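You operate a simulated robot arm through the tools that you are given. There is no shell and no other tool. Be economical: measure what you need, move in short steps, check, and stop when the job is done.

Carry out the task below with a simulated two-armed robot. There is one attempt and no reset: what you move stays moved.

## Task
Reject the purple coupling, cap the braided elbow hose and lay it on the skid.
Fine: Hold the hose while you pull the coupling off into the red reject bin; press the green hose cap home on the stub. Let no part drop or roll away. Pinch, break and dent nothing; leave nothing switched on. Set down upright: braided elbow hose.

Only the result counts: the job must be done as asked and must still hold three seconds after the hand-in. Knocking over, shifting, dropping, spilling or breaking anything else fails it. A push-on lid holds only when it is set on centred and level and pressed home; a screw cap is set on level and turned clockwise until tight.

## Robot
Two 7-joint arms with fingered hands on one trunk, on a base that drives. Base frame: it is fixed to the floor where the robot stands at the start and does not move with it; the origin is under the middle of the robot, x ahead of it, y to its left, z up; the surface under the hand at the start is at about z = 85. Lengths are in cm, angles in degrees, forces in N, time in s.
The left shoulder is at the start at [9.9, 17.3, 110.2], the right one opposite. With the tool pointing down near the work surface each hand reaches from about 46 to 82 cm from the robot's upright axis, wherever it stands, measured 20 degrees to its own side. Places, roughly: plywood skid top [60, -60, 90]; red reject bin inside [70, -20, 90]. Payload 3.5 kg a hand.
Tool frame (each hand has its own): the origin (TCP) lies between the finger pads and is the grasp point; the fingertips stand 3 cm ahead of it; z points along the fingers, y is the line along which they close. Largest opening 10.4 cm; the body of the gripper starts 3.5 cm behind the TCP. The gripper is a hand of 3 fingers: y runs from the thumb to the fingers, the wrist lies at [-1.5, -10.4, -17.8] in the tool frame.
Orientation is that of the tool frame in the base frame, as [roll, pitch, yaw] about the fixed x, y, z axes, in that order (R = Rz(yaw) Ry(pitch) Rx(roll)). With the fingers straight down and the wrist toward the robot, the tool's x, y and z point along [0, 1, 0], [1, 0, 0] and [0, 0, -1] of the base frame.

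## Interface
- The arms move only by the tool send_rows. It takes "left_steps", "right_steps" or both (then of equal length, played together; a hand with none holds still); each is a list of rows, each a list of 6 numbers: the shift along the tool's x, y, z in cm, then the turn, a rotation vector about the tool's x, y, z in degrees. In form: [[tx, ty, tz, rx, ry, rz], ...]. A call has 1 to 10 rows; each row shifts and turns the commanded pose from where the row before left it, along the tool's axes as they then stand. Rows are played at 5 a second. More than 5 cm and 8.6 degrees between two rows, and nothing of the call is played. Where a pose cannot be reached the arm comes as near as it can. A force on the tool above 70 N (or 10 N above the force at the start of the call, whichever is more), or a blocked arm, ends the call early, and 0.2 s more pass. In this call time passes only in rows, and 0.2 s behind the last. The reply holds the time, the measured pose of the TCP, the force on the tool along the base axes, the opening and the grip force, in the units named above and with some noise, with the torque about the TCP (base axes, N m) and any sound that the robot's microphone picked up.
- Cameras (640 x 400 px; columns grow to the right, rows downward): "scene" is now at [20.67, -0.13, 127.84]; the picture's right is [-0.09, -1.00, 0.00], its down [-0.51, 0.05, -0.86] and it looks along [0.85, -0.08, -0.52] (base axes); focal length 214 px, centre (320, 200). "left" rides on the left gripper at [-6.4, -9.4, -11.7] in its tool frame; the picture's right is [-0.72, -0.33, 0.61], its down [0.64, -0.65, 0.40] and it looks along [0.27, 0.68, 0.68] (tool axes); focal length 238 px, centre (320, 200). "right" rides on the right gripper at [6.4, -9.4, -11.7] in its tool frame; the picture's right is [-0.72, 0.33, -0.61], its down [-0.64, -0.65, 0.40] and it looks along [-0.27, 0.68, 0.68] (tool axes); focal length 238 px, centre (320, 200). There is no depth. A picture from a camera that has moved, and an enlarged one, comes with that camera's place and axes in the base frame and with its lens. The place of the scene camera against the robot may be out by one fixed shift of up to 1.2 cm in any direction.
- camera(camera): a new picture of that camera. It takes no simulated time.
- move_column(by): slides the trunk up (or, below 0, down) by that many cm; the arms and the scene camera ride with it, the base frame stays. It gives what a move gives, with no picture.
- drive_base(legs): drives the robot by 1 to 6 legs, each [ahead, left, turn to the left] in cm, cm and degrees, along the robot's own axes; the way and the turn of a leg run together, so that a leg with both is an arc; at most 150 cm and 180 degrees a leg. The arms and the cameras ride along, it lands a little off, and it stops where it bumps. It gives what a move gives.
- move_fingers(index, middle, thumb_bend, thumb_turn, hand): sets how far each is bent, from 0 (flat) to 1 (curled in); at 0.3 the hand is open as for a grip, at 0.7 the pads meet at the TCP. One left out holds its place. A second passes; each finger stops where it meets its share of the squeeze, and holds until it gets a number again. It is the only way to open and close the hand. It gives what a move gives, with no picture; readings hold the bend of each and the force on the fingers (four entries, about 0 where the hand has none), thumb and palm. thumb_turn goes from beside the hand (0) to across from the fingers (1), as for a grip.
- turn_head(pan, tilt): turns the head with the scene camera to pan (to the left, within 86 degrees either way) and tilt (down, from -29 to 69), counted from straight ahead of the robot. It gives what a move gives.
- zoom(camera, box): a new picture of the part [left, top, right, bottom] of that camera's present view, enlarged. It takes no simulated time.
- close_job(): hands the job in; it is judged then, once.

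Go step by step. Nothing tells you exact positions but the pictures and the camera data: compare them with the known pose of the tool, close in by small moves and look again before you grip or let go. The budget is 120 turns and 108 pictures, counting those below and the enlarged ones. Unless the task says otherwise, let go and move clear before handing in.

The tools are called after "Emit:" as a command line: name --argument value ..., lists and objects as JSON in quotes. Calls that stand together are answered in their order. send_rows: Moves the arms, as the interface text tells. Its arguments: {"type":"object","properties":{"left_steps":{"type":"array"},"right_steps":{"type":"array"}},"required":[]} The other tools are called the same way: move_column (by) slides the trunk up or down; move_fingers (index, middle, thumb_bend, thumb_turn, hand) moves the fingers one by one; drive_base (legs) drives the base; turn_head (pan, tilt) turns the head that bears the scene camera; camera (camera) takes a picture; zoom (camera, box) takes an enlarged picture of a part of a camera's view; close_job () hands the job in.

At the start:

```text
clock: 0.0
left_tcp_pos: [45.04, 16.63, 119.01]
left_tcp_rot: [180.0, 0.0, 90.0]
left_force: [0.0, 0.0, 0.4]
left_ft_torque: [-0.01, 0.03, -0.02]
left_finger_gap: 10.38
left_finger_force: 0.0
left_shape: jaw
left_bend: [0.3, 0.3, 0.3, 0.98]
left_finger forces: [0.0, 0.1, 0.0, 0.0, 0.0, 0.0]
right_tcp_pos: [46.97, -20.48, 119.58]
right_tcp_rot: [179.9, 0.1, 90.0]
right_force: [0.4, -0.3, 0.9]
right_ft_torque: [-0.03, 0.02, -0.02]
right_finger_gap: 10.36
right_finger_force: 0.0
right_shape: jaw
right_bend: [0.3, 0.3, 0.3, 0.98]
right_finger forces: [0.0, 0.0, 0.1, 0.0, 0.1, 0.0]
trunk travel left (down, up): [-20.0, 55.4]
robot x, y, heading: [0.04, -0.25, -0.1]
head pan, tilt: [-5.1, 31.0]
```

scene: 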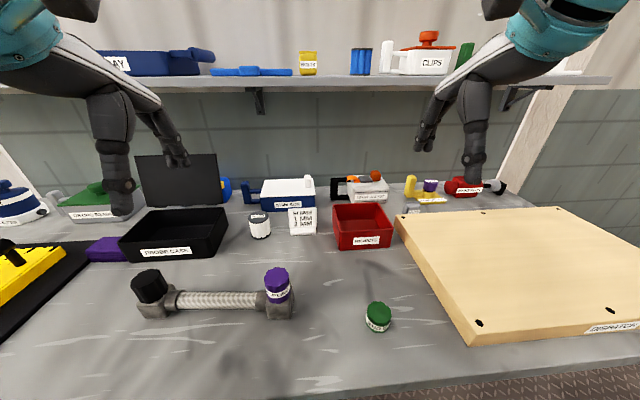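
right: 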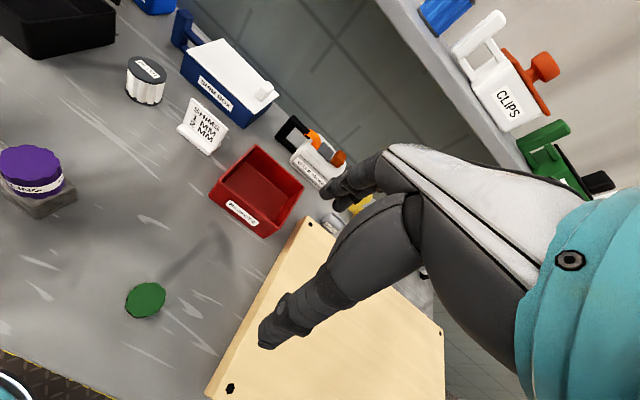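
left: 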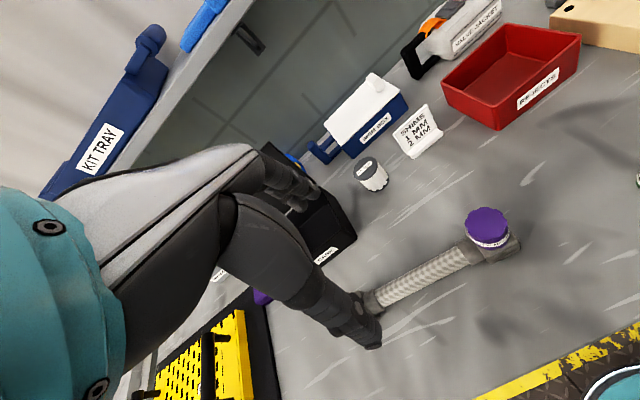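

I see the braided hose lying left-to-right with a black cap at the left end and a purple coupling on the right end, the green cap to the right, the red bin behind and the skid on the right. I will look closer first.

Emit:
zoom --camera "scene" --box '[120, 250, 310, 340]'

Emit:
zoom --camera "scene" --box '[320, 190, 480, 340]'

```text
3.37 times, centred on (215, 295) of scene
camera zoom: at [20.67, -0.13, 127.84], right [-0.09, -1.0, 0.0], down [-0.51, 0.05, -0.86], along [0.85, -0.08, -0.52], focal length 722 px, centre (674, -120)
```

zoom: 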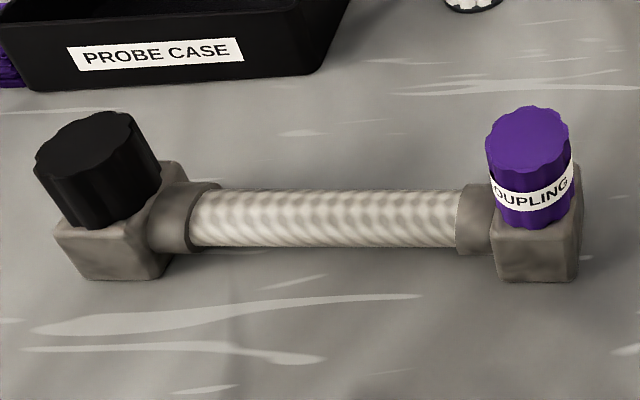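

```text
2.67 times, centred on (400, 265) of scene
camera zoom: at [20.67, -0.13, 127.84], right [-0.09, -1.0, 0.0], down [-0.51, 0.05, -0.86], along [0.85, -0.08, -0.52], focal length 572 px, centre (107, 27)
```

zoom: 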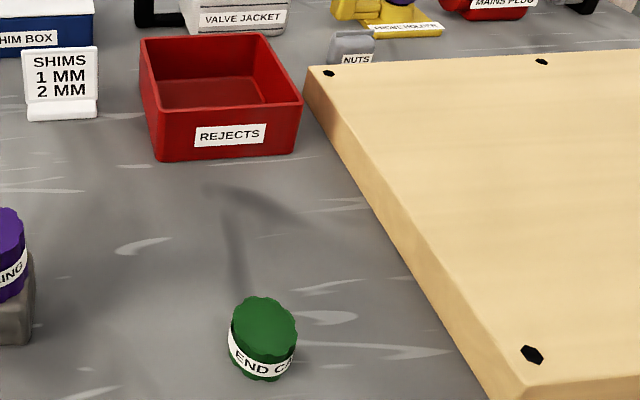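

Hose runs roughly from (48,5.5) (coupling, top z≈95) to (50,31); green cap is about (43.5,-13.5), slightly too close, so I back the base up a little.

Emit:
drive_base --legs '[[-5, 3, 0]]'

Emit:
turn_head --pan 0 --tilt 42

Emit:
camera --camera "scene"

Emit:
camera --camera "right"

Emit:
camera --camera "left"

```text
clock: 1.0
left_tcp_pos: [40.04, 19.59, 118.95]
left_tcp_rot: [-180.0, -0.1, 90.1]
left_force: [-0.6, -0.1, 0.3]
left_ft_torque: [0.0, 0.0, -0.01]
left_finger_gap: 10.36
left_finger_force: 0.0
left_shape: jaw
left_bend: [0.3, 0.3, 0.3, 0.98]
left_finger forces: [0.0, 0.0, 0.1, 0.0, 0.0, 0.0]
right_tcp_pos: [41.87, -17.36, 119.73]
right_tcp_rot: [-180.0, -0.1, 90.1]
right_force: [-0.3, -0.5, -0.4]
right_ft_torque: [-0.03, -0.01, 0.0]
right_finger_gap: 10.37
right_finger_force: 0.0
right_shape: jaw
right_bend: [0.3, 0.3, 0.3, 0.98]
right_finger forces: [0.1, 0.0, 0.0, 0.0, 0.0, 0.0]
trunk travel left (down, up): [-20.0, 55.4]
robot x, y, heading: [-4.88, 2.87, -0.3]
head pan, tilt: [-5.1, 31.0]
```

```text
clock: 1.7
left_tcp_pos: [40.13, 19.53, 118.94]
left_tcp_rot: [-180.0, 0.0, 90.0]
left_force: [-0.1, -0.5, 0.1]
left_ft_torque: [0.0, 0.01, -0.02]
left_finger_gap: 10.34
left_finger_force: 0.0
left_shape: jaw
left_bend: [0.3, 0.3, 0.3, 0.98]
left_finger forces: [0.0, 0.0, 0.1, 0.0, 0.1, 0.0]
right_tcp_pos: [42.06, -17.31, 119.56]
right_tcp_rot: [179.9, -0.1, 90.1]
right_force: [0.2, 0.3, 0.1]
right_ft_torque: [0.0, 0.01, 0.01]
right_finger_gap: 10.37
right_finger_force: 0.1
right_shape: jaw
right_bend: [0.3, 0.3, 0.3, 0.98]
right_finger forces: [0.1, 0.1, 0.0, 0.1, 0.1, 0.1]
trunk travel left (down, up): [-20.0, 55.4]
robot x, y, heading: [-4.95, 2.96, 0.3]
head pan, tilt: [0.0, 42.0]
```

```text
102 pictures are left
camera scene: at [15.08, 3.69, 126.17], right [0.0, -1.0, 0.0], down [-0.67, 0.0, -0.74], along [0.74, 0.0, -0.67], focal length 214 px, centre (320, 200)
```

scene: 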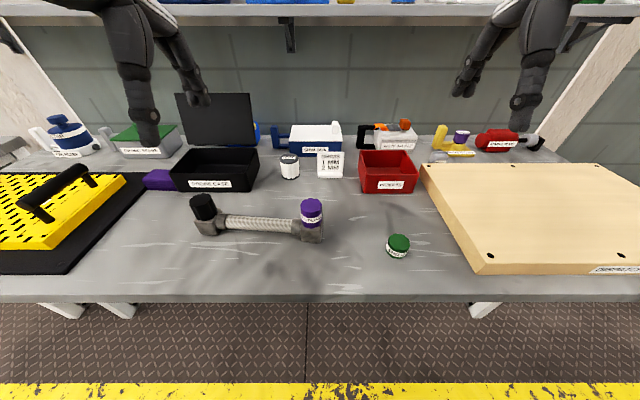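

```text
101 pictures are left
camera right: at [32.52, -11.03, 131.25], right [0.33, -0.72, 0.61], down [-0.65, -0.64, -0.4], along [0.68, -0.27, -0.68], focal length 238 px, centre (320, 200)
```

right: 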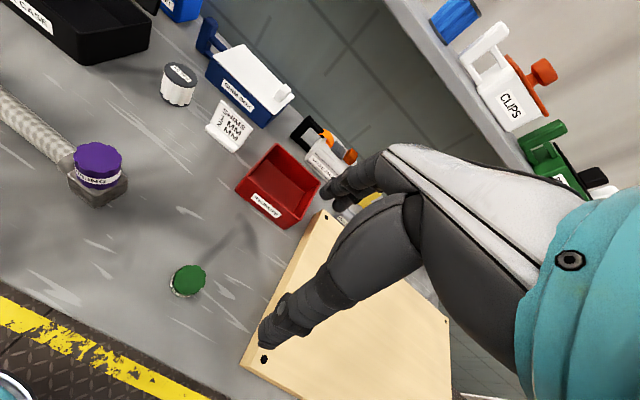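

```text
100 pictures are left
camera left: at [30.56, 13.11, 130.67], right [-0.33, -0.72, -0.61], down [-0.65, 0.64, -0.4], along [0.68, 0.27, -0.68], focal length 238 px, centre (320, 200)
```

left: 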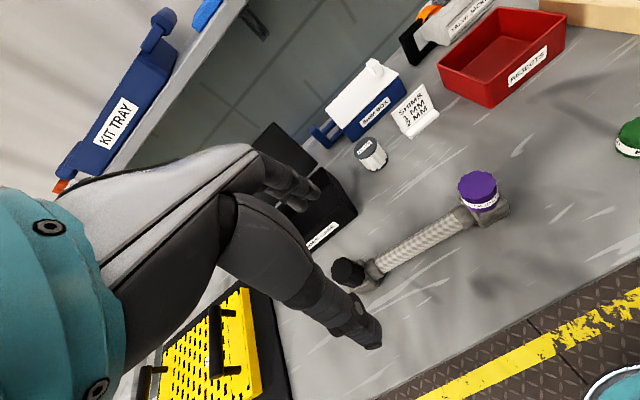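

Triangulating with both wrist cameras: coupling top centre ≈ (47.35, 4.9, 94.6), green cap top ≈ (43.1,-14.0,88.5), hose tilted about 5°. I move both hands above the work.

Emit:
send_rows --left_steps '[[-0.34, 1.38, 2.33, 0, 0, 0.8], [-0.34, 1.38, 2.33, 0, 0, 0.8], [-0.34, 1.38, 2.33, 0, 0, 0.8], [-0.34, 1.38, 2.33, 0, 0, 0.8], [-0.34, 1.38, 2.33, 0, 0, 0.8], [-0.34, 1.38, 2.33, 0, 0, 0.8]]' --right_steps '[[3.7, 0.88, 2.2, 0, 0, 0], [3.7, 0.88, 2.2, 0, 0, 0], [3.7, 0.88, 2.2, 0, 0, 0], [3.7, 0.88, 2.2, 0, 0, 0], [3.7, 0.88, 2.2, 0, 0, 0], [3.7, 0.88, 2.2, 0, 0, 0]]'

Emit:
camera --camera "left"

Emit:
camera --camera "right"

Emit:
camera --camera "scene"

```text
clock: 3.1
left_tcp_pos: [48.34, 17.78, 105.35]
left_tcp_rot: [-179.7, -0.5, 85.7]
left_force: [0.5, 0.2, 0.2]
left_ft_torque: [-0.05, 0.0, -0.03]
left_finger_gap: 10.41
left_finger_force: 0.1
left_shape: jaw
left_bend: [0.3, 0.3, 0.3, 0.98]
left_finger forces: [0.1, 0.0, 0.0, 0.0, 0.0, 0.0]
right_tcp_pos: [47.74, 3.38, 107.23]
right_tcp_rot: [179.9, -0.1, 89.0]
right_force: [-0.4, -0.6, 0.4]
right_ft_torque: [0.0, 0.0, 0.0]
right_finger_gap: 10.39
right_finger_force: 0.1
right_shape: jaw
right_bend: [0.3, 0.3, 0.3, 0.98]
right_finger forces: [0.0, 0.0, 0.1, 0.0, 0.0, 0.0]
trunk travel left (down, up): [-20.0, 55.4]
robot x, y, heading: [-5.15, 3.09, -0.2]
head pan, tilt: [0.0, 42.0]
stopped in row 6 (left hand): the force on the tool passed its limit at 119 N (the readings are from after the stop); the commanded pose is now the measured one
```

```text
99 pictures are left
camera left: at [38.15, 12.02, 117.06], right [-0.38, -0.69, -0.62], down [-0.6, 0.69, -0.4], along [0.7, 0.22, -0.68], focal length 238 px, centre (320, 200)
```

left: 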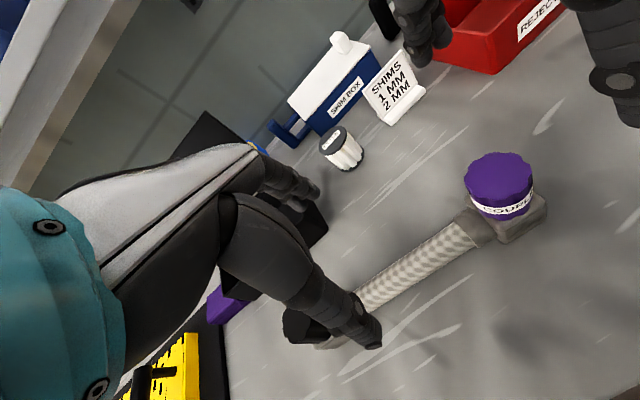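

```text
98 pictures are left
camera right: at [38.22, 9.67, 118.83], right [0.31, -0.73, 0.61], down [-0.66, -0.63, -0.41], along [0.68, -0.28, -0.68], focal length 238 px, centre (320, 200)
```

right: 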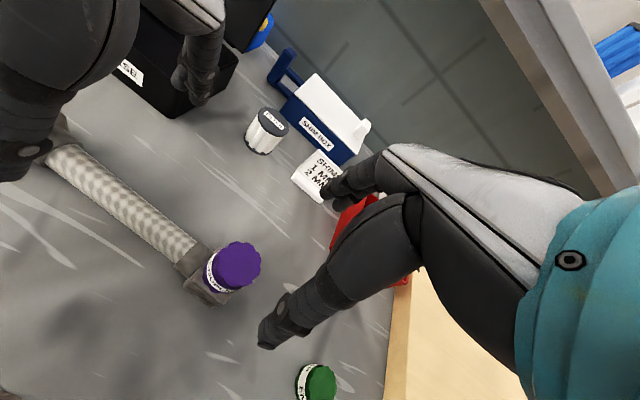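

```text
97 pictures are left
camera scene: at [15.07, 3.68, 126.17], right [0.0, -1.0, 0.0], down [-0.67, 0.0, -0.74], along [0.74, 0.0, -0.67], focal length 214 px, centre (320, 200)
```

scene: 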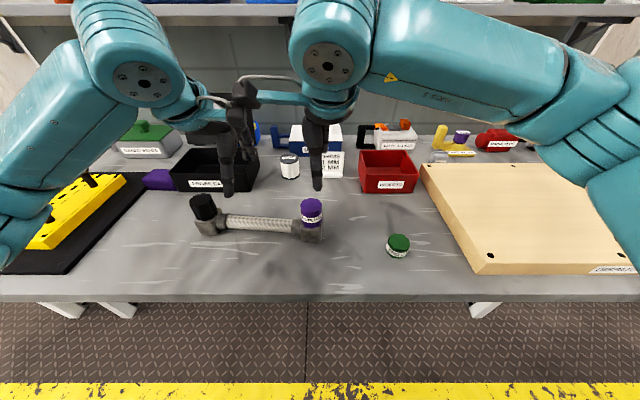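

The wrists touched each other, so I separate them and yaw the right hand so its wrist stays on the right side.

Emit:
send_rows --left_steps '[[1, 0, 0, 0, 0, 0], [1, 0, 0, 0, 0, 0], [0.5, 0, 0, 0, 0, 0], [0, 0, 0, 0, 0, 0], [0, 0, 0, 0, 0, 0], [0, 0, 0, 0, 0, 0], [0, 0, 0, 0, 0, 0]]' --right_steps '[[-2.5, 0, 0, 0, 0, 0], [-3, 0, 0, 0, 0, 0], [0, 0, 0, 0, 0, -8], [0, 0, 0, 0, 0, -8], [0, 0, 0, 0, 0, -8], [0, 0, 0, 0, 0, -8], [0, 0, 0, 0, 0, -8]]'

Emit:
camera --camera "scene"

Emit:
camera --camera "right"

```text
clock: 4.7
left_tcp_pos: [48.3, 20.3, 105.33]
left_tcp_rot: [-179.7, -0.5, 85.7]
left_force: [-0.8, 0.2, -0.1]
left_ft_torque: [-0.04, -0.02, 0.0]
left_finger_gap: 10.36
left_finger_force: 0.1
left_shape: jaw
left_bend: [0.3, 0.3, 0.3, 0.98]
left_finger forces: [0.0, 0.1, 0.0, 0.0, 0.0, 0.0]
right_tcp_pos: [47.63, -2.22, 107.16]
right_tcp_rot: [179.8, -0.1, 129.1]
right_force: [0.3, 0.6, 0.6]
right_ft_torque: [0.01, 0.01, -0.01]
right_finger_gap: 10.36
right_finger_force: 0.1
right_shape: jaw
right_bend: [0.3, 0.3, 0.3, 0.98]
right_finger forces: [0.0, 0.0, 0.0, 0.0, 0.1, 0.1]
trunk travel left (down, up): [-20.0, 55.4]
robot x, y, heading: [-5.05, 2.89, 0.0]
head pan, tilt: [0.0, 42.0]
```

```text
96 pictures are left
camera scene: at [15.09, 3.68, 126.17], right [0.0, -1.0, 0.0], down [-0.67, 0.0, -0.74], along [0.74, 0.0, -0.67], focal length 214 px, centre (320, 200)
```

scene: 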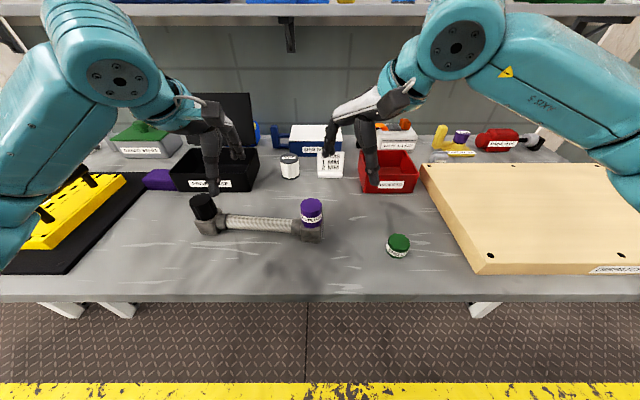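

```text
95 pictures are left
camera right: at [36.15, -3.38, 118.78], right [0.71, -0.35, 0.61], down [-0.1, -0.91, -0.41], along [0.7, 0.23, -0.68], focal length 238 px, centre (320, 200)
```

right: 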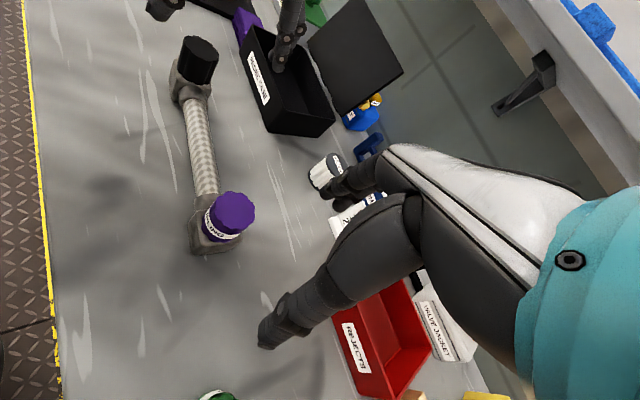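

Clear now. I lower the left hand over the braid and bring the right above the coupling.

Emit:
send_rows --left_steps '[[-1.07, 0.155, 3.25, 0, 0, 0], [-1.07, 0.155, 3.25, 0, 0, 0], [-1.07, 0.155, 3.25, 0, 0, 0], [-1.07, 0.155, 3.25, 0, 0, 0]]' --right_steps '[[1.415, 1.06, 1.5, 0, 0, 0], [1.415, 1.06, 1.5, 0, 0, 0], [1.415, 1.06, 1.5, 0, 0, 0], [1.415, 1.06, 1.5, 0, 0, 0]]'

Emit:
camera --camera "left"

Emit:
camera --camera "right"

Emit:
zoom --camera "scene" --box '[180, 120, 420, 270]'

```text
clock: 5.7
left_tcp_pos: [48.39, 16.19, 92.25]
left_tcp_rot: [-179.7, -0.6, 85.6]
left_force: [1.2, 0.3, 1.9]
left_ft_torque: [0.01, -0.01, -0.02]
left_finger_gap: 10.38
left_finger_force: 0.0
left_shape: jaw
left_bend: [0.3, 0.3, 0.3, 0.98]
left_finger forces: [0.0, 0.0, 0.0, 0.1, 0.0, 0.0]
right_tcp_pos: [47.55, 4.86, 101.38]
right_tcp_rot: [179.7, -0.1, 129.1]
right_force: [0.2, -0.7, -0.4]
right_ft_torque: [0.0, -0.01, -0.01]
right_finger_gap: 10.38
right_finger_force: 0.0
right_shape: jaw
right_bend: [0.3, 0.3, 0.3, 0.98]
right_finger forces: [0.0, 0.1, 0.0, 0.1, 0.0, 0.0]
trunk travel left (down, up): [-20.0, 55.4]
robot x, y, heading: [-5.07, 2.98, -0.1]
head pan, tilt: [0.0, 42.0]
```

```text
94 pictures are left
camera left: at [38.53, 10.3, 103.94], right [-0.38, -0.69, -0.62], down [-0.6, 0.69, -0.4], along [0.7, 0.22, -0.68], focal length 238 px, centre (320, 200)
```

left: 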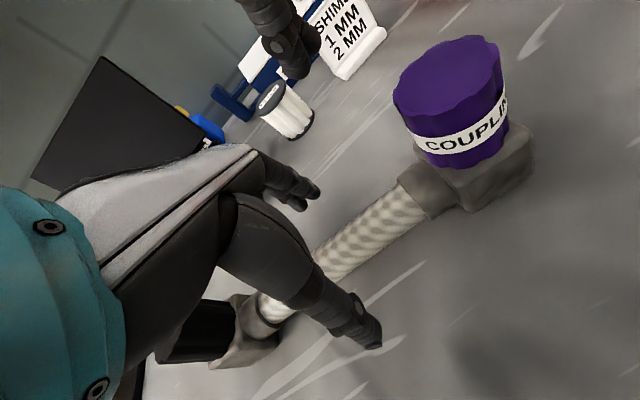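

```text
93 pictures are left
camera right: at [36.01, 3.81, 112.9], right [0.71, -0.36, 0.61], down [-0.1, -0.91, -0.41], along [0.7, 0.23, -0.68], focal length 238 px, centre (320, 200)
```

right: 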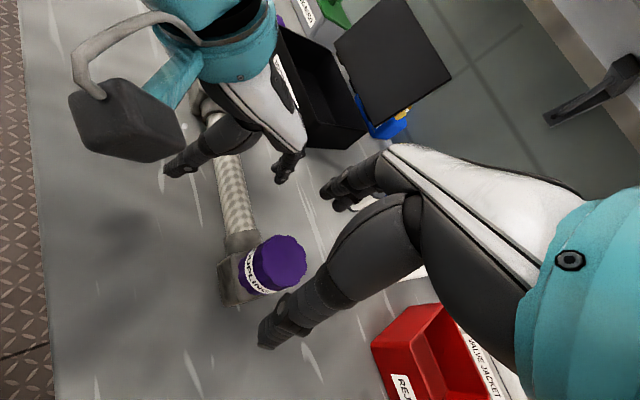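

```text
2.67 times, centred on (300, 195) of scene
camera zoom: at [15.1, 3.71, 126.16], right [0.0, -1.0, 0.0], down [-0.67, 0.0, -0.74], along [0.74, 0.0, -0.67], focal length 572 px, centre (373, 213)
```

zoom: 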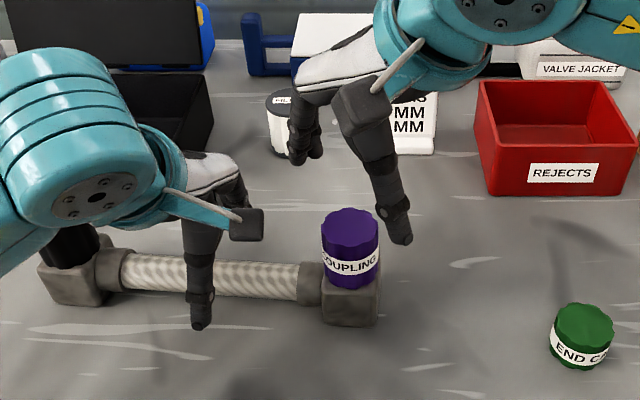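

Both are aligned. I lower the left hand to the braid and the right hand around the coupling.

Emit:
send_rows --left_steps '[[0, 0.2, 1, 0, 0, 0], [0, 0.1, 1, 0, 0, 0], [0, 0, 1, 0, 0, 0], [0, 0, 0.6, 0, 0, 0]]' --right_steps '[[0.09, -0.19, 2, 0, 0, 0], [0, 0, 2, 0, 0, 0], [0, 0, 2, 0, 0, 0], [0, 0, 2, 0, 0, 0]]'

Emit:
camera --camera "left"

Emit:
zoom --camera "scene" --box '[180, 120, 420, 270]'

Emit:
camera --camera "right"

```text
clock: 6.7
left_tcp_pos: [48.84, 16.22, 88.73]
left_tcp_rot: [-179.7, -0.4, 85.8]
left_force: [-1.2, -0.4, -0.1]
left_ft_torque: [0.0, -0.01, 0.01]
left_finger_gap: 10.38
left_finger_force: 0.1
left_shape: jaw
left_bend: [0.3, 0.3, 0.3, 0.98]
left_finger forces: [0.0, 0.0, 0.0, 0.0, 0.0, 0.1]
right_tcp_pos: [47.3, 4.89, 93.21]
right_tcp_rot: [179.8, -0.1, 129.1]
right_force: [0.4, -0.9, 0.1]
right_ft_torque: [-0.02, 0.03, -0.05]
right_finger_gap: 10.39
right_finger_force: 0.2
right_shape: jaw
right_bend: [0.3, 0.3, 0.3, 0.98]
right_finger forces: [0.0, 0.0, 0.0, 0.0, 0.0, 0.0]
trunk travel left (down, up): [-20.0, 55.4]
robot x, y, heading: [-5.04, 2.85, 0.1]
head pan, tilt: [0.0, 42.0]
```

```text
91 pictures are left
camera left: at [38.86, 10.37, 100.44], right [-0.38, -0.69, -0.62], down [-0.6, 0.69, -0.4], along [0.7, 0.22, -0.68], focal length 238 px, centre (320, 200)
```

left: 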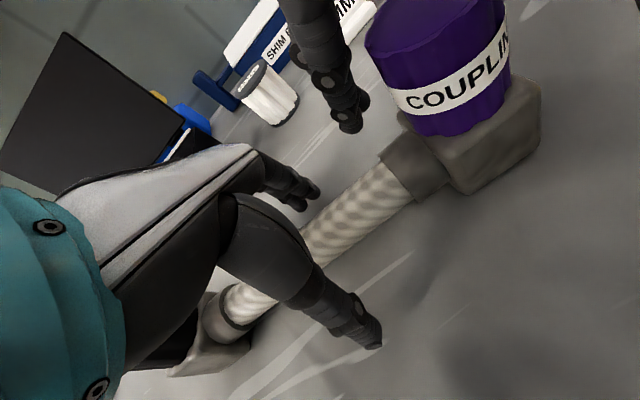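

```text
2.67 times, centred on (300, 195) of scene
camera zoom: at [15.09, 3.69, 126.17], right [0.0, -1.0, 0.0], down [-0.67, 0.0, -0.74], along [0.74, 0.0, -0.67], focal length 572 px, centre (373, 213)
```

zoom: 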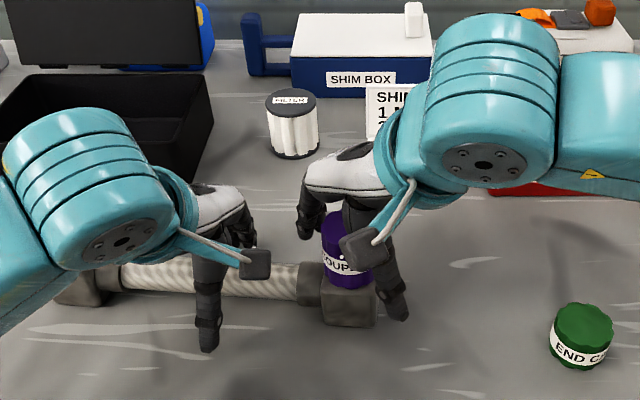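

```text
89 pictures are left
camera right: at [35.72, 3.78, 104.87], right [0.71, -0.36, 0.61], down [-0.1, -0.91, -0.41], along [0.7, 0.23, -0.68], focal length 238 px, centre (320, 200)
```

right: 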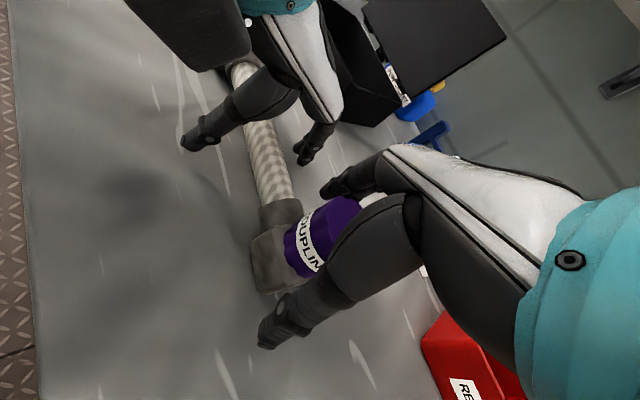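

Positions look right; I close the left hand gently on the braid.

Emit:
move_fingers --hand "left" --index 0.58 --middle 0.58 --thumb_bend 0.58

Emit:
move_fingers --hand "right" --index 0.52 --middle 0.52 --thumb_bend 0.52

Emit:
camera --camera "left"

Emit:
camera --camera "right"

```text
clock: 7.7
left_tcp_pos: [48.82, 16.21, 88.82]
left_tcp_rot: [-179.7, -0.5, 85.7]
left_force: [-0.4, 0.2, 0.0]
left_ft_torque: [-0.01, -0.04, -0.03]
left_finger_gap: 3.44
left_finger_force: 0.1
left_shape: fingers
left_bend: [0.57, 0.57, 0.57, 0.98]
left_finger forces: [0.1, 0.0, 0.0, 0.0, 0.0, 0.0]
right_tcp_pos: [47.22, 4.89, 93.25]
right_tcp_rot: [179.8, -0.1, 129.2]
right_force: [-0.5, -0.8, -0.3]
right_ft_torque: [-0.04, 0.0, -0.03]
right_finger_gap: 10.39
right_finger_force: 0.1
right_shape: jaw
right_bend: [0.3, 0.3, 0.3, 0.98]
right_finger forces: [0.0, 0.0, 0.0, 0.0, 0.0, 0.0]
trunk travel left (down, up): [-20.0, 55.4]
robot x, y, heading: [-5.09, 2.64, -0.0]
head pan, tilt: [0.0, 42.0]
```

```text
clock: 8.7
left_tcp_pos: [48.83, 16.18, 88.67]
left_tcp_rot: [-179.7, -0.5, 85.6]
left_force: [-0.3, -0.8, -0.2]
left_ft_torque: [0.01, 0.01, 0.0]
left_finger_gap: 3.47
left_finger_force: 0.1
left_shape: fingers
left_bend: [0.57, 0.57, 0.57, 0.98]
left_finger forces: [0.0, 0.0, 0.0, 0.0, 0.0, 0.0]
right_tcp_pos: [47.15, 4.93, 93.22]
right_tcp_rot: [179.9, -0.1, 129.1]
right_force: [1.7, 0.3, 1.6]
right_ft_torque: [0.03, -0.12, 0.0]
right_finger_gap: 4.79
right_finger_force: 0.9
right_shape: fingers
right_bend: [0.52, 0.51, 0.52, 0.98]
right_finger forces: [0.2, 2.2, 0.0, 0.0, 0.4, 0.1]
trunk travel left (down, up): [-20.0, 55.4]
robot x, y, heading: [-4.97, 2.64, -0.2]
head pan, tilt: [0.0, 42.0]
```

```text
88 pictures are left
camera left: at [38.85, 10.37, 100.45], right [-0.38, -0.69, -0.62], down [-0.6, 0.69, -0.4], along [0.7, 0.22, -0.68], focal length 238 px, centre (320, 200)
```

left: 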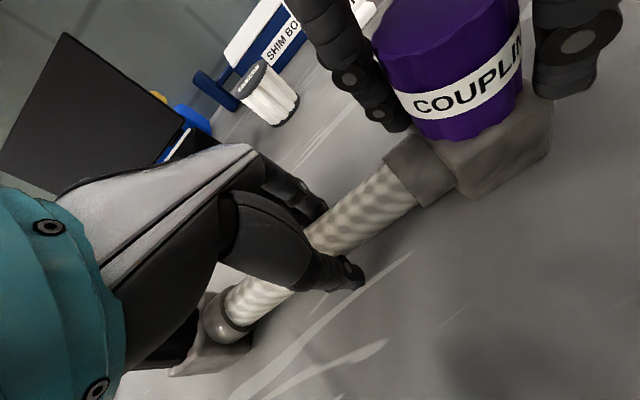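

```text
87 pictures are left
camera right: at [35.72, 3.78, 104.9], right [0.71, -0.36, 0.61], down [-0.1, -0.91, -0.41], along [0.7, 0.23, -0.68], focal length 238 px, centre (320, 200)
```

right: 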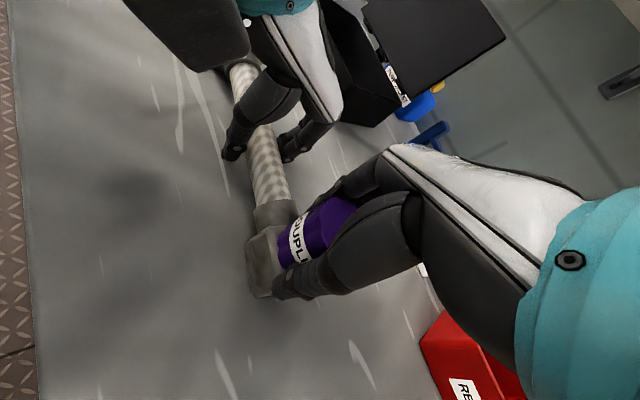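

The right index has just touched the coupling; the braid is not yet gripped. I close the left further first.

Emit:
move_fingers --hand "left" --index 0.64 --middle 0.64 --thumb_bend 0.64

Emit:
camera --camera "left"

```text
clock: 9.7
left_tcp_pos: [48.79, 16.19, 88.72]
left_tcp_rot: [-179.7, -0.5, 85.7]
left_force: [-0.9, 0.1, 0.5]
left_ft_torque: [0.01, 0.0, -0.02]
left_finger_gap: 2.19
left_finger_force: 2.2
left_shape: fingers
left_bend: [0.62, 0.63, 0.61, 0.98]
left_finger forces: [1.3, 0.7, 0.2, 0.0, 3.0, 0.0]
right_tcp_pos: [47.17, 4.89, 93.23]
right_tcp_rot: [179.8, 0.0, 129.2]
right_force: [2.7, 0.6, 2.0]
right_ft_torque: [0.01, -0.11, -0.04]
right_finger_gap: 4.79
right_finger_force: 2.1
right_shape: fingers
right_bend: [0.52, 0.51, 0.52, 0.98]
right_finger forces: [0.4, 2.6, 0.0, 0.0, 0.4, 0.0]
trunk travel left (down, up): [-20.0, 55.4]
robot x, y, heading: [-4.87, 3.21, -0.2]
head pan, tilt: [0.0, 42.0]
```

```text
86 pictures are left
camera left: at [38.84, 10.37, 100.45], right [-0.38, -0.69, -0.62], down [-0.6, 0.69, -0.4], along [0.7, 0.22, -0.68], focal length 238 px, centre (320, 200)
```

left: 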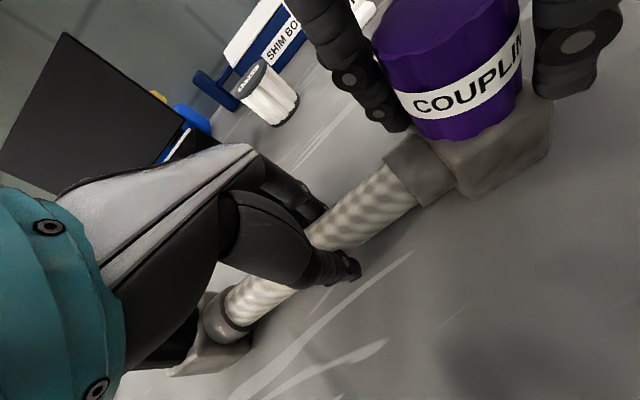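

Contact is light on both; I tighten both grips.

Emit:
move_fingers --hand "left" --index 0.7 --middle 0.7 --thumb_bend 0.7

Emit:
move_fingers --hand "right" --index 0.57 --middle 0.57 --thumb_bend 0.57

```text
clock: 10.7
left_tcp_pos: [48.85, 16.19, 88.78]
left_tcp_rot: [-179.7, -0.5, 85.7]
left_force: [-1.4, -0.2, -0.2]
left_ft_torque: [-0.01, 0.02, -0.06]
left_finger_gap: 1.94
left_finger_force: 9.1
left_shape: fingers
left_bend: [0.64, 0.66, 0.62, 0.97]
left_finger forces: [5.4, 3.7, 0.1, 0.1, 9.4, 0.0]
right_tcp_pos: [47.07, 4.92, 93.2]
right_tcp_rot: [179.8, -0.1, 129.1]
right_force: [1.1, -0.3, 3.1]
right_ft_torque: [0.0, -0.05, 0.01]
right_finger_gap: 4.73
right_finger_force: 1.5
right_shape: fingers
right_bend: [0.52, 0.51, 0.52, 0.97]
right_finger forces: [0.4, 1.5, 0.1, 0.0, 0.6, 0.1]
trunk travel left (down, up): [-20.0, 55.4]
robot x, y, heading: [-4.97, 2.73, 0.2]
head pan, tilt: [0.0, 42.0]
```

```text
clock: 11.7
left_tcp_pos: [48.8, 16.1, 88.69]
left_tcp_rot: [-179.6, -0.5, 85.8]
left_force: [-1.6, -2.0, -0.6]
left_ft_torque: [-0.02, 0.02, -0.09]
left_finger_gap: 1.96
left_finger_force: 8.9
left_shape: fingers
left_bend: [0.64, 0.66, 0.62, 0.97]
left_finger forces: [5.1, 3.8, 0.0, 0.0, 9.6, 0.1]
right_tcp_pos: [47.18, 4.9, 93.35]
right_tcp_rot: [179.8, -0.2, 129.1]
right_force: [2.7, 1.8, 3.9]
right_ft_torque: [0.03, -0.08, 0.0]
right_finger_gap: 4.17
right_finger_force: 4.5
right_shape: fingers
right_bend: [0.54, 0.53, 0.54, 0.97]
right_finger forces: [1.9, 3.7, 0.1, 0.0, 3.7, 0.0]
trunk travel left (down, up): [-20.0, 55.4]
robot x, y, heading: [-5.04, 2.98, -0.1]
head pan, tilt: [0.0, 42.0]
```

Grips are building; I increase the right grip for the pull.

Emit:
move_fingers --hand "right" --index 0.66 --middle 0.66 --thumb_bend 0.66

Emit:
move_fingers --hand "left" --index 0.76 --middle 0.76 --thumb_bend 0.76

Emit:
send_rows --right_steps '[[0, 0, -0.3, 0, 0, 0], [0, 0, -0.3, 0, 0, 0], [0, 0, -0.3, 0, 0, 0]]'

Emit:
camera --camera "left"

```text
clock: 12.7
left_tcp_pos: [48.89, 16.18, 88.67]
left_tcp_rot: [-179.7, -0.4, 85.7]
left_force: [-1.4, -3.1, -1.8]
left_ft_torque: [-0.09, -0.01, -0.13]
left_finger_gap: 1.96
left_finger_force: 9.2
left_shape: fingers
left_bend: [0.65, 0.66, 0.62, 0.97]
left_finger forces: [4.9, 4.3, 0.1, 0.0, 9.9, 0.0]
right_tcp_pos: [47.1, 4.97, 93.35]
right_tcp_rot: [179.8, -0.1, 129.1]
right_force: [3.6, 2.3, 5.7]
right_ft_torque: [0.04, -0.18, -0.02]
right_finger_gap: 3.87
right_finger_force: 15.0
right_shape: fingers
right_bend: [0.56, 0.58, 0.57, 0.96]
right_finger forces: [7.9, 8.8, 0.0, 0.1, 13.2, 0.0]
trunk travel left (down, up): [-20.0, 55.4]
robot x, y, heading: [-4.91, 3.13, -0.0]
head pan, tilt: [0.0, 42.0]
heard: snap
```

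```text
clock: 13.7
left_tcp_pos: [48.81, 16.21, 88.7]
left_tcp_rot: [-179.8, -0.6, 85.6]
left_force: [-2.6, -1.0, -6.8]
left_ft_torque: [-0.05, 0.11, -0.17]
left_finger_gap: 1.62
left_finger_force: 20.0
left_shape: fingers
left_bend: [0.72, 0.66, 0.64, 0.97]
left_finger forces: [11.5, 9.4, 0.1, 0.1, 19.0, 0.1]
right_tcp_pos: [47.17, 4.99, 93.28]
right_tcp_rot: [179.7, -0.1, 129.1]
right_force: [2.3, -0.5, 7.8]
right_ft_torque: [0.13, -0.32, 0.01]
right_finger_gap: 3.9
right_finger_force: 16.0
right_shape: fingers
right_bend: [0.56, 0.58, 0.56, 0.96]
right_finger forces: [8.2, 9.8, 0.0, 0.1, 13.1, 0.0]
trunk travel left (down, up): [-20.0, 55.4]
robot x, y, heading: [-4.8, 2.94, -0.1]
head pan, tilt: [0.0, 42.0]
```

```text
clock: 14.5
left_tcp_pos: [48.85, 16.13, 88.74]
left_tcp_rot: [-179.8, -0.4, 85.6]
left_force: [-3.1, -4.0, -0.2]
left_ft_torque: [-0.13, 0.11, -0.19]
left_finger_gap: 1.52
left_finger_force: 19.3
left_shape: fingers
left_bend: [0.73, 0.66, 0.64, 0.97]
left_finger forces: [10.8, 8.1, 0.0, 0.0, 19.4, 0.1]
right_tcp_pos: [47.09, 4.81, 94.02]
right_tcp_rot: [179.9, 0.0, 129.1]
right_force: [2.4, 3.3, -3.7]
right_ft_torque: [0.03, -0.2, -0.05]
right_finger_gap: 3.86
right_finger_force: 12.9
right_shape: fingers
right_bend: [0.56, 0.58, 0.57, 0.96]
right_finger forces: [8.7, 7.6, 0.1, 0.0, 10.3, 0.0]
trunk travel left (down, up): [-20.0, 55.4]
robot x, y, heading: [-5.12, 3.12, 0.2]
head pan, tilt: [0.0, 42.0]
```

```text
85 pictures are left
camera left: at [38.85, 10.34, 100.51], right [-0.38, -0.69, -0.62], down [-0.6, 0.69, -0.4], along [0.7, 0.22, -0.68], focal length 238 px, centre (320, 200)
```

left: 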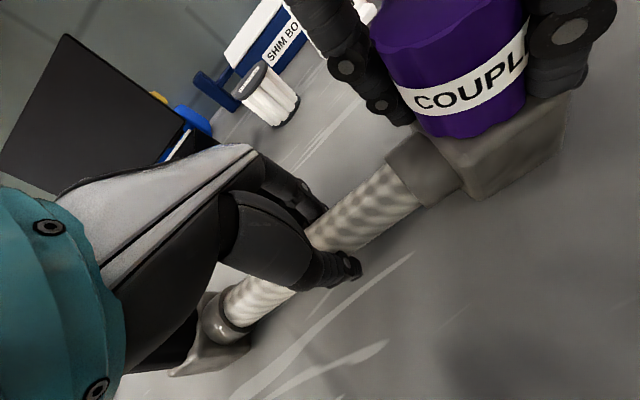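

A snap was heard, probably the coupling letting go of its seat. I keep pulling straight up slowly while the left holds.

Emit:
send_rows --right_steps '[[0, 0, -0.4, 0, 0, 0], [0, 0, -0.4, 0, 0, 0], [0, 0, -0.4, 0, 0, 0], [0, 0, -0.4, 0, 0, 0]]'

Emit:
camera --camera "left"

Emit:
zoom --camera "scene" --box '[180, 140, 380, 265]'

```text
clock: 15.5
left_tcp_pos: [48.85, 16.21, 88.58]
left_tcp_rot: [-179.7, -0.5, 85.7]
left_force: [-0.6, 0.2, -3.3]
left_ft_torque: [-0.04, -0.07, -0.15]
left_finger_gap: 1.52
left_finger_force: 18.9
left_shape: fingers
left_bend: [0.74, 0.66, 0.64, 0.96]
left_finger forces: [11.3, 6.6, 0.0, 0.1, 19.6, 0.1]
right_tcp_pos: [47.05, 4.87, 95.66]
right_tcp_rot: [179.8, -0.1, 129.1]
right_force: [1.7, 1.3, -0.7]
right_ft_torque: [0.01, -0.02, 0.0]
right_finger_gap: 3.88
right_finger_force: 12.1
right_shape: fingers
right_bend: [0.56, 0.6, 0.57, 0.96]
right_finger forces: [7.2, 6.1, 0.0, 0.0, 11.4, 0.0]
trunk travel left (down, up): [-20.0, 55.4]
robot x, y, heading: [-5.05, 2.8, -0.1]
head pan, tilt: [0.0, 42.0]
```

```text
84 pictures are left
camera left: at [38.87, 10.38, 100.44], right [-0.38, -0.69, -0.62], down [-0.6, 0.69, -0.4], along [0.7, 0.22, -0.68], focal length 238 px, centre (320, 200)
```

left: 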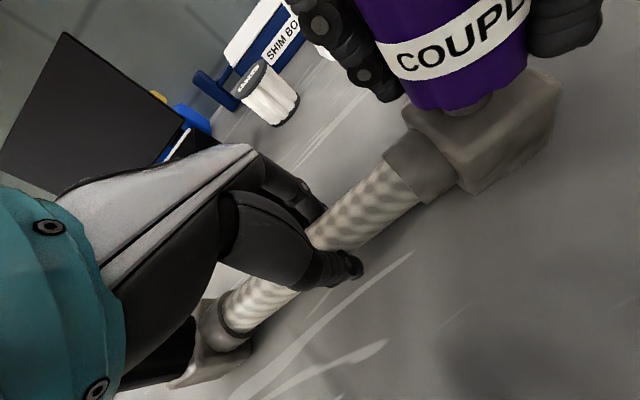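

```text
3.20 times, centred on (280, 202) of scene
camera zoom: at [15.1, 3.7, 126.16], right [0.0, -1.0, 0.0], down [-0.67, 0.0, -0.74], along [0.74, 0.0, -0.67], focal length 686 px, centre (448, 192)
```

zoom: 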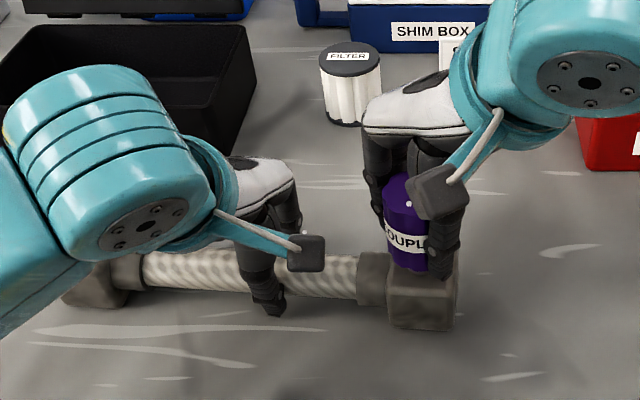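

The coupling is off and held. I lift it, ease the left grip, and look at the bin.

Emit:
send_rows --right_steps '[[0, 0, -2, 0, 0, 0], [0, 0, -3, 0, 0, 0], [0, 0, -4, 0, 0, 0], [-2, 0, -3, 0, 0, 0], [-3, 0, 0, 0, 0, 8], [-3, 0, 0, 0, 0, 8], [-2, 0, 0, 0, 0, 8], [0, 0, 0, 0, 0, 8], [0, 0, 0, 0, 0, 8]]'

Emit:
move_fingers --hand "left" --index 0.69 --middle 0.69 --thumb_bend 0.69

Emit:
camera --camera "right"

Emit:
camera --camera "scene"

```text
clock: 17.5
left_tcp_pos: [48.79, 16.18, 88.6]
left_tcp_rot: [-179.7, -0.5, 85.7]
left_force: [0.3, 0.1, -3.5]
left_ft_torque: [-0.03, 0.01, 0.02]
left_finger_gap: 1.49
left_finger_force: 18.1
left_shape: fingers
left_bend: [0.74, 0.71, 0.66, 0.95]
left_finger forces: [11.5, 6.7, 0.0, 0.1, 17.3, 0.1]
right_tcp_pos: [52.62, -3.45, 107.62]
right_tcp_rot: [179.9, -0.2, 88.9]
right_force: [-0.6, 0.5, -0.7]
right_ft_torque: [0.01, 0.02, 0.0]
right_finger_gap: 3.85
right_finger_force: 12.4
right_shape: fingers
right_bend: [0.56, 0.6, 0.57, 0.96]
right_finger forces: [7.1, 5.8, 0.0, 0.0, 11.9, 0.1]
trunk travel left (down, up): [-20.0, 55.4]
robot x, y, heading: [-5.09, 2.66, -0.0]
head pan, tilt: [0.0, 42.0]
```

```text
clock: 18.5
left_tcp_pos: [48.87, 16.06, 88.81]
left_tcp_rot: [-179.7, -0.5, 85.6]
left_force: [0.4, -1.7, -3.6]
left_ft_torque: [0.0, -0.02, 0.0]
left_finger_gap: 1.86
left_finger_force: 7.3
left_shape: fingers
left_bend: [0.64, 0.67, 0.64, 0.96]
left_finger forces: [4.8, 3.1, 0.0, 0.0, 7.4, 0.0]
right_tcp_pos: [52.63, -3.56, 107.8]
right_tcp_rot: [179.9, -0.2, 89.2]
right_force: [-0.7, 0.1, -0.2]
right_ft_torque: [0.03, 0.01, 0.02]
right_finger_gap: 3.83
right_finger_force: 12.4
right_shape: fingers
right_bend: [0.56, 0.6, 0.57, 0.96]
right_finger forces: [7.1, 5.8, 0.0, 0.1, 12.0, 0.1]
trunk travel left (down, up): [-20.0, 55.4]
robot x, y, heading: [-4.86, 3.0, 0.2]
head pan, tilt: [0.0, 42.0]
```

```text
82 pictures are left
camera right: at [43.15, 2.87, 119.36], right [0.31, -0.73, 0.61], down [-0.66, -0.63, -0.41], along [0.68, -0.28, -0.68], focal length 238 px, centre (320, 200)
```

right: 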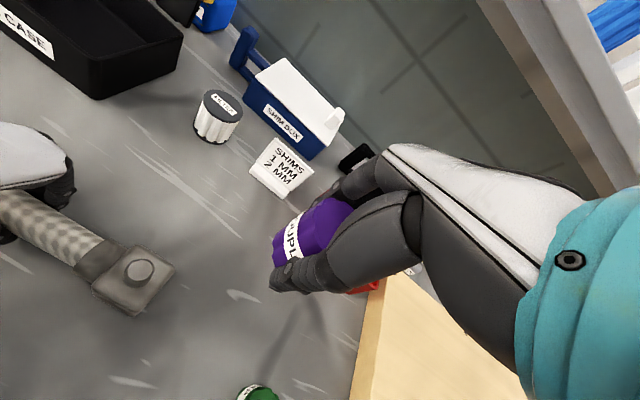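

```text
81 pictures are left
camera scene: at [15.11, 3.7, 126.16], right [0.0, -1.0, 0.0], down [-0.67, 0.0, -0.74], along [0.74, 0.0, -0.67], focal length 214 px, centre (320, 200)
```

scene: 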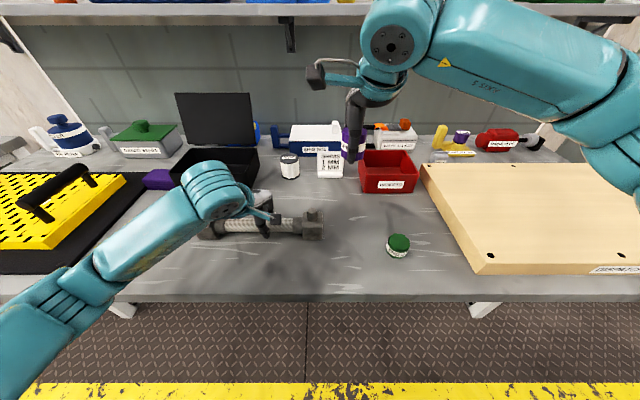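

The stub is exposed. Bin centre computes to about (67,-16.3), so I carry the coupling over it.

Emit:
send_rows --right_steps '[[-2.6, 2.85, 0, 0, 0, 0], [-2.6, 2.85, 0, 0, 0, 0], [-2.6, 2.85, 0, 0, 0, 0], [-2.5, 2.85, 0, 0, 0, 0], [-2.5, 2.9, 0, 0, 0, 0]]'

Emit:
camera --camera "right"

Emit:
zoom --camera "scene" --box '[280, 90, 480, 215]'

```text
clock: 19.7
left_tcp_pos: [48.76, 16.13, 88.69]
left_tcp_rot: [-179.7, -0.5, 85.8]
left_force: [-0.3, -0.2, -3.7]
left_ft_torque: [0.02, 0.03, 0.0]
left_finger_gap: 1.89
left_finger_force: 7.9
left_shape: fingers
left_bend: [0.64, 0.67, 0.64, 0.96]
left_finger forces: [4.8, 3.2, 0.0, 0.1, 7.4, 0.0]
right_tcp_pos: [66.78, -16.49, 107.47]
right_tcp_rot: [179.9, -0.3, 89.1]
right_force: [-0.6, -0.4, -1.2]
right_ft_torque: [-0.01, 0.0, -0.02]
right_finger_gap: 3.83
right_finger_force: 12.1
right_shape: fingers
right_bend: [0.56, 0.6, 0.57, 0.96]
right_finger forces: [7.1, 5.9, 0.0, 0.1, 12.0, 0.0]
trunk travel left (down, up): [-20.0, 55.4]
robot x, y, heading: [-4.46, 3.26, -0.2]
head pan, tilt: [0.0, 42.0]
```

```text
80 pictures are left
camera right: at [57.42, -10.18, 119.2], right [0.31, -0.73, 0.61], down [-0.66, -0.63, -0.41], along [0.68, -0.28, -0.68], focal length 238 px, centre (320, 200)
```

right: 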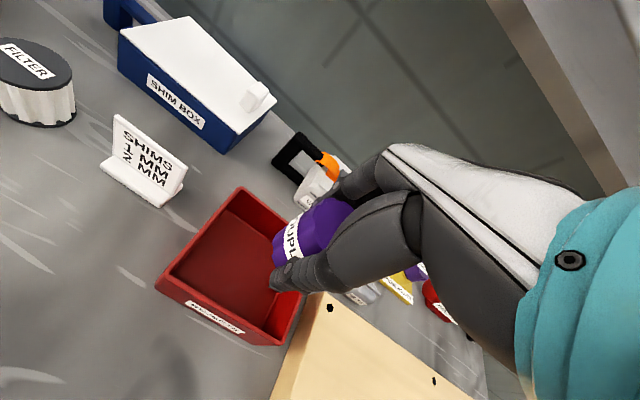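

```text
3.20 times, centred on (380, 152) of scene
camera zoom: at [15.14, 3.69, 126.15], right [0.0, -1.0, 0.0], down [-0.67, 0.0, -0.74], along [0.74, 0.0, -0.67], focal length 686 px, centre (128, 352)
```

zoom: 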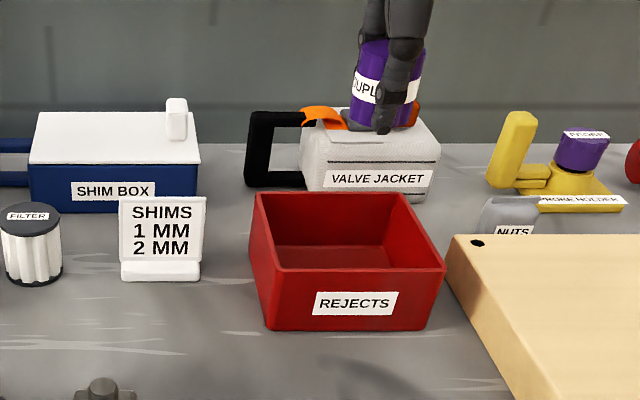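

Emit:
zoom --camera "right" --box '[130, 170, 370, 360]'

```text
2.11 times, centred on (250, 265) of right
camera zoom: at [57.42, -10.18, 119.2], right [0.31, -0.73, 0.61], down [-0.66, -0.63, -0.41], along [0.68, -0.28, -0.68], focal length 502 px, centre (467, 63)
```

zoom: 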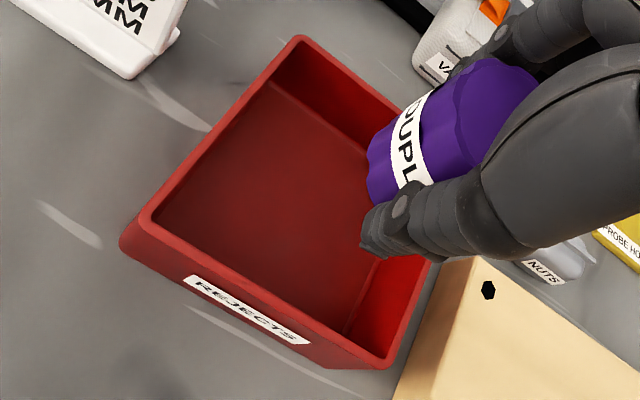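

Bin spans x 63.5–76.3, y −10.3…−24.4, rim z≈92.5. I centre over it and lower most of the way.

Emit:
send_rows --right_steps '[[-0.5, 1.8, 0, 0, 0, 0], [-0.4, 1.7, 0, 0, 0, 0], [0, 0, 3, 0, 0, 0], [0, 0, 3, 0, 0, 0], [0, 0, 3, 0, 0, 0]]'

Emit:
camera --camera "right"

Emit:
zoom --camera "scene" --box '[280, 90, 480, 215]'

```text
clock: 20.9
left_tcp_pos: [48.79, 16.16, 88.55]
left_tcp_rot: [-179.7, -0.4, 85.7]
left_force: [-0.2, -0.1, -3.7]
left_ft_torque: [-0.01, 0.01, 0.0]
left_finger_gap: 1.87
left_finger_force: 7.7
left_shape: fingers
left_bend: [0.64, 0.67, 0.64, 0.96]
left_finger forces: [4.7, 3.2, 0.0, 0.0, 7.4, 0.0]
right_tcp_pos: [70.06, -17.43, 98.6]
right_tcp_rot: [180.0, -0.2, 89.1]
right_force: [0.2, 0.3, -0.8]
right_ft_torque: [0.0, 0.02, 0.01]
right_finger_gap: 3.86
right_finger_force: 12.3
right_shape: fingers
right_bend: [0.56, 0.6, 0.57, 0.96]
right_finger forces: [7.1, 5.9, 0.1, 0.0, 11.9, 0.0]
trunk travel left (down, up): [-20.0, 55.4]
robot x, y, heading: [-4.9, 3.39, 0.1]
head pan, tilt: [0.0, 42.0]
```

```text
77 pictures are left
camera right: at [60.69, -10.99, 110.29], right [0.31, -0.73, 0.61], down [-0.66, -0.63, -0.41], along [0.68, -0.28, -0.68], focal length 238 px, centre (320, 200)
```

right: 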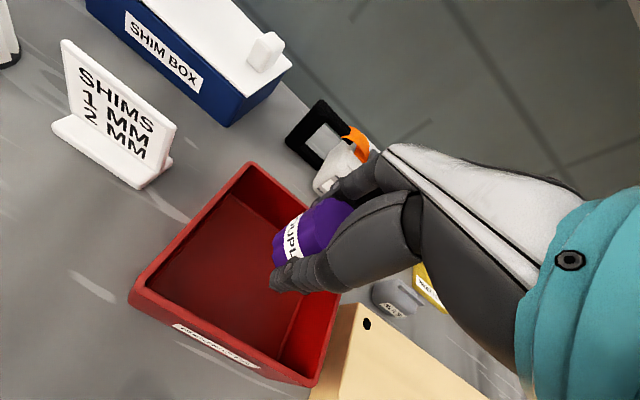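

```text
3.20 times, centred on (380, 152) of scene
camera zoom: at [15.14, 3.68, 126.15], right [0.0, -1.0, 0.0], down [-0.67, 0.0, -0.74], along [0.74, 0.0, -0.67], focal length 686 px, centre (128, 352)
```

zoom: 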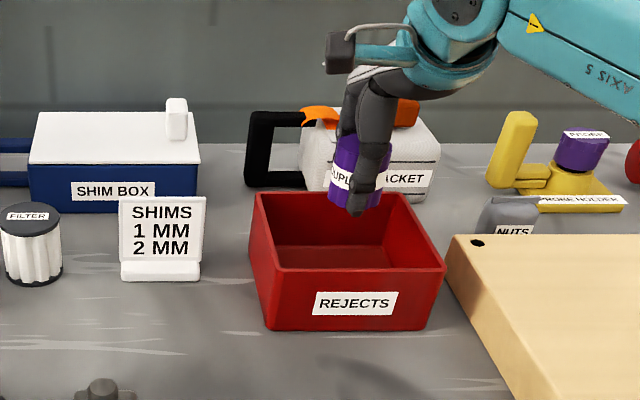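

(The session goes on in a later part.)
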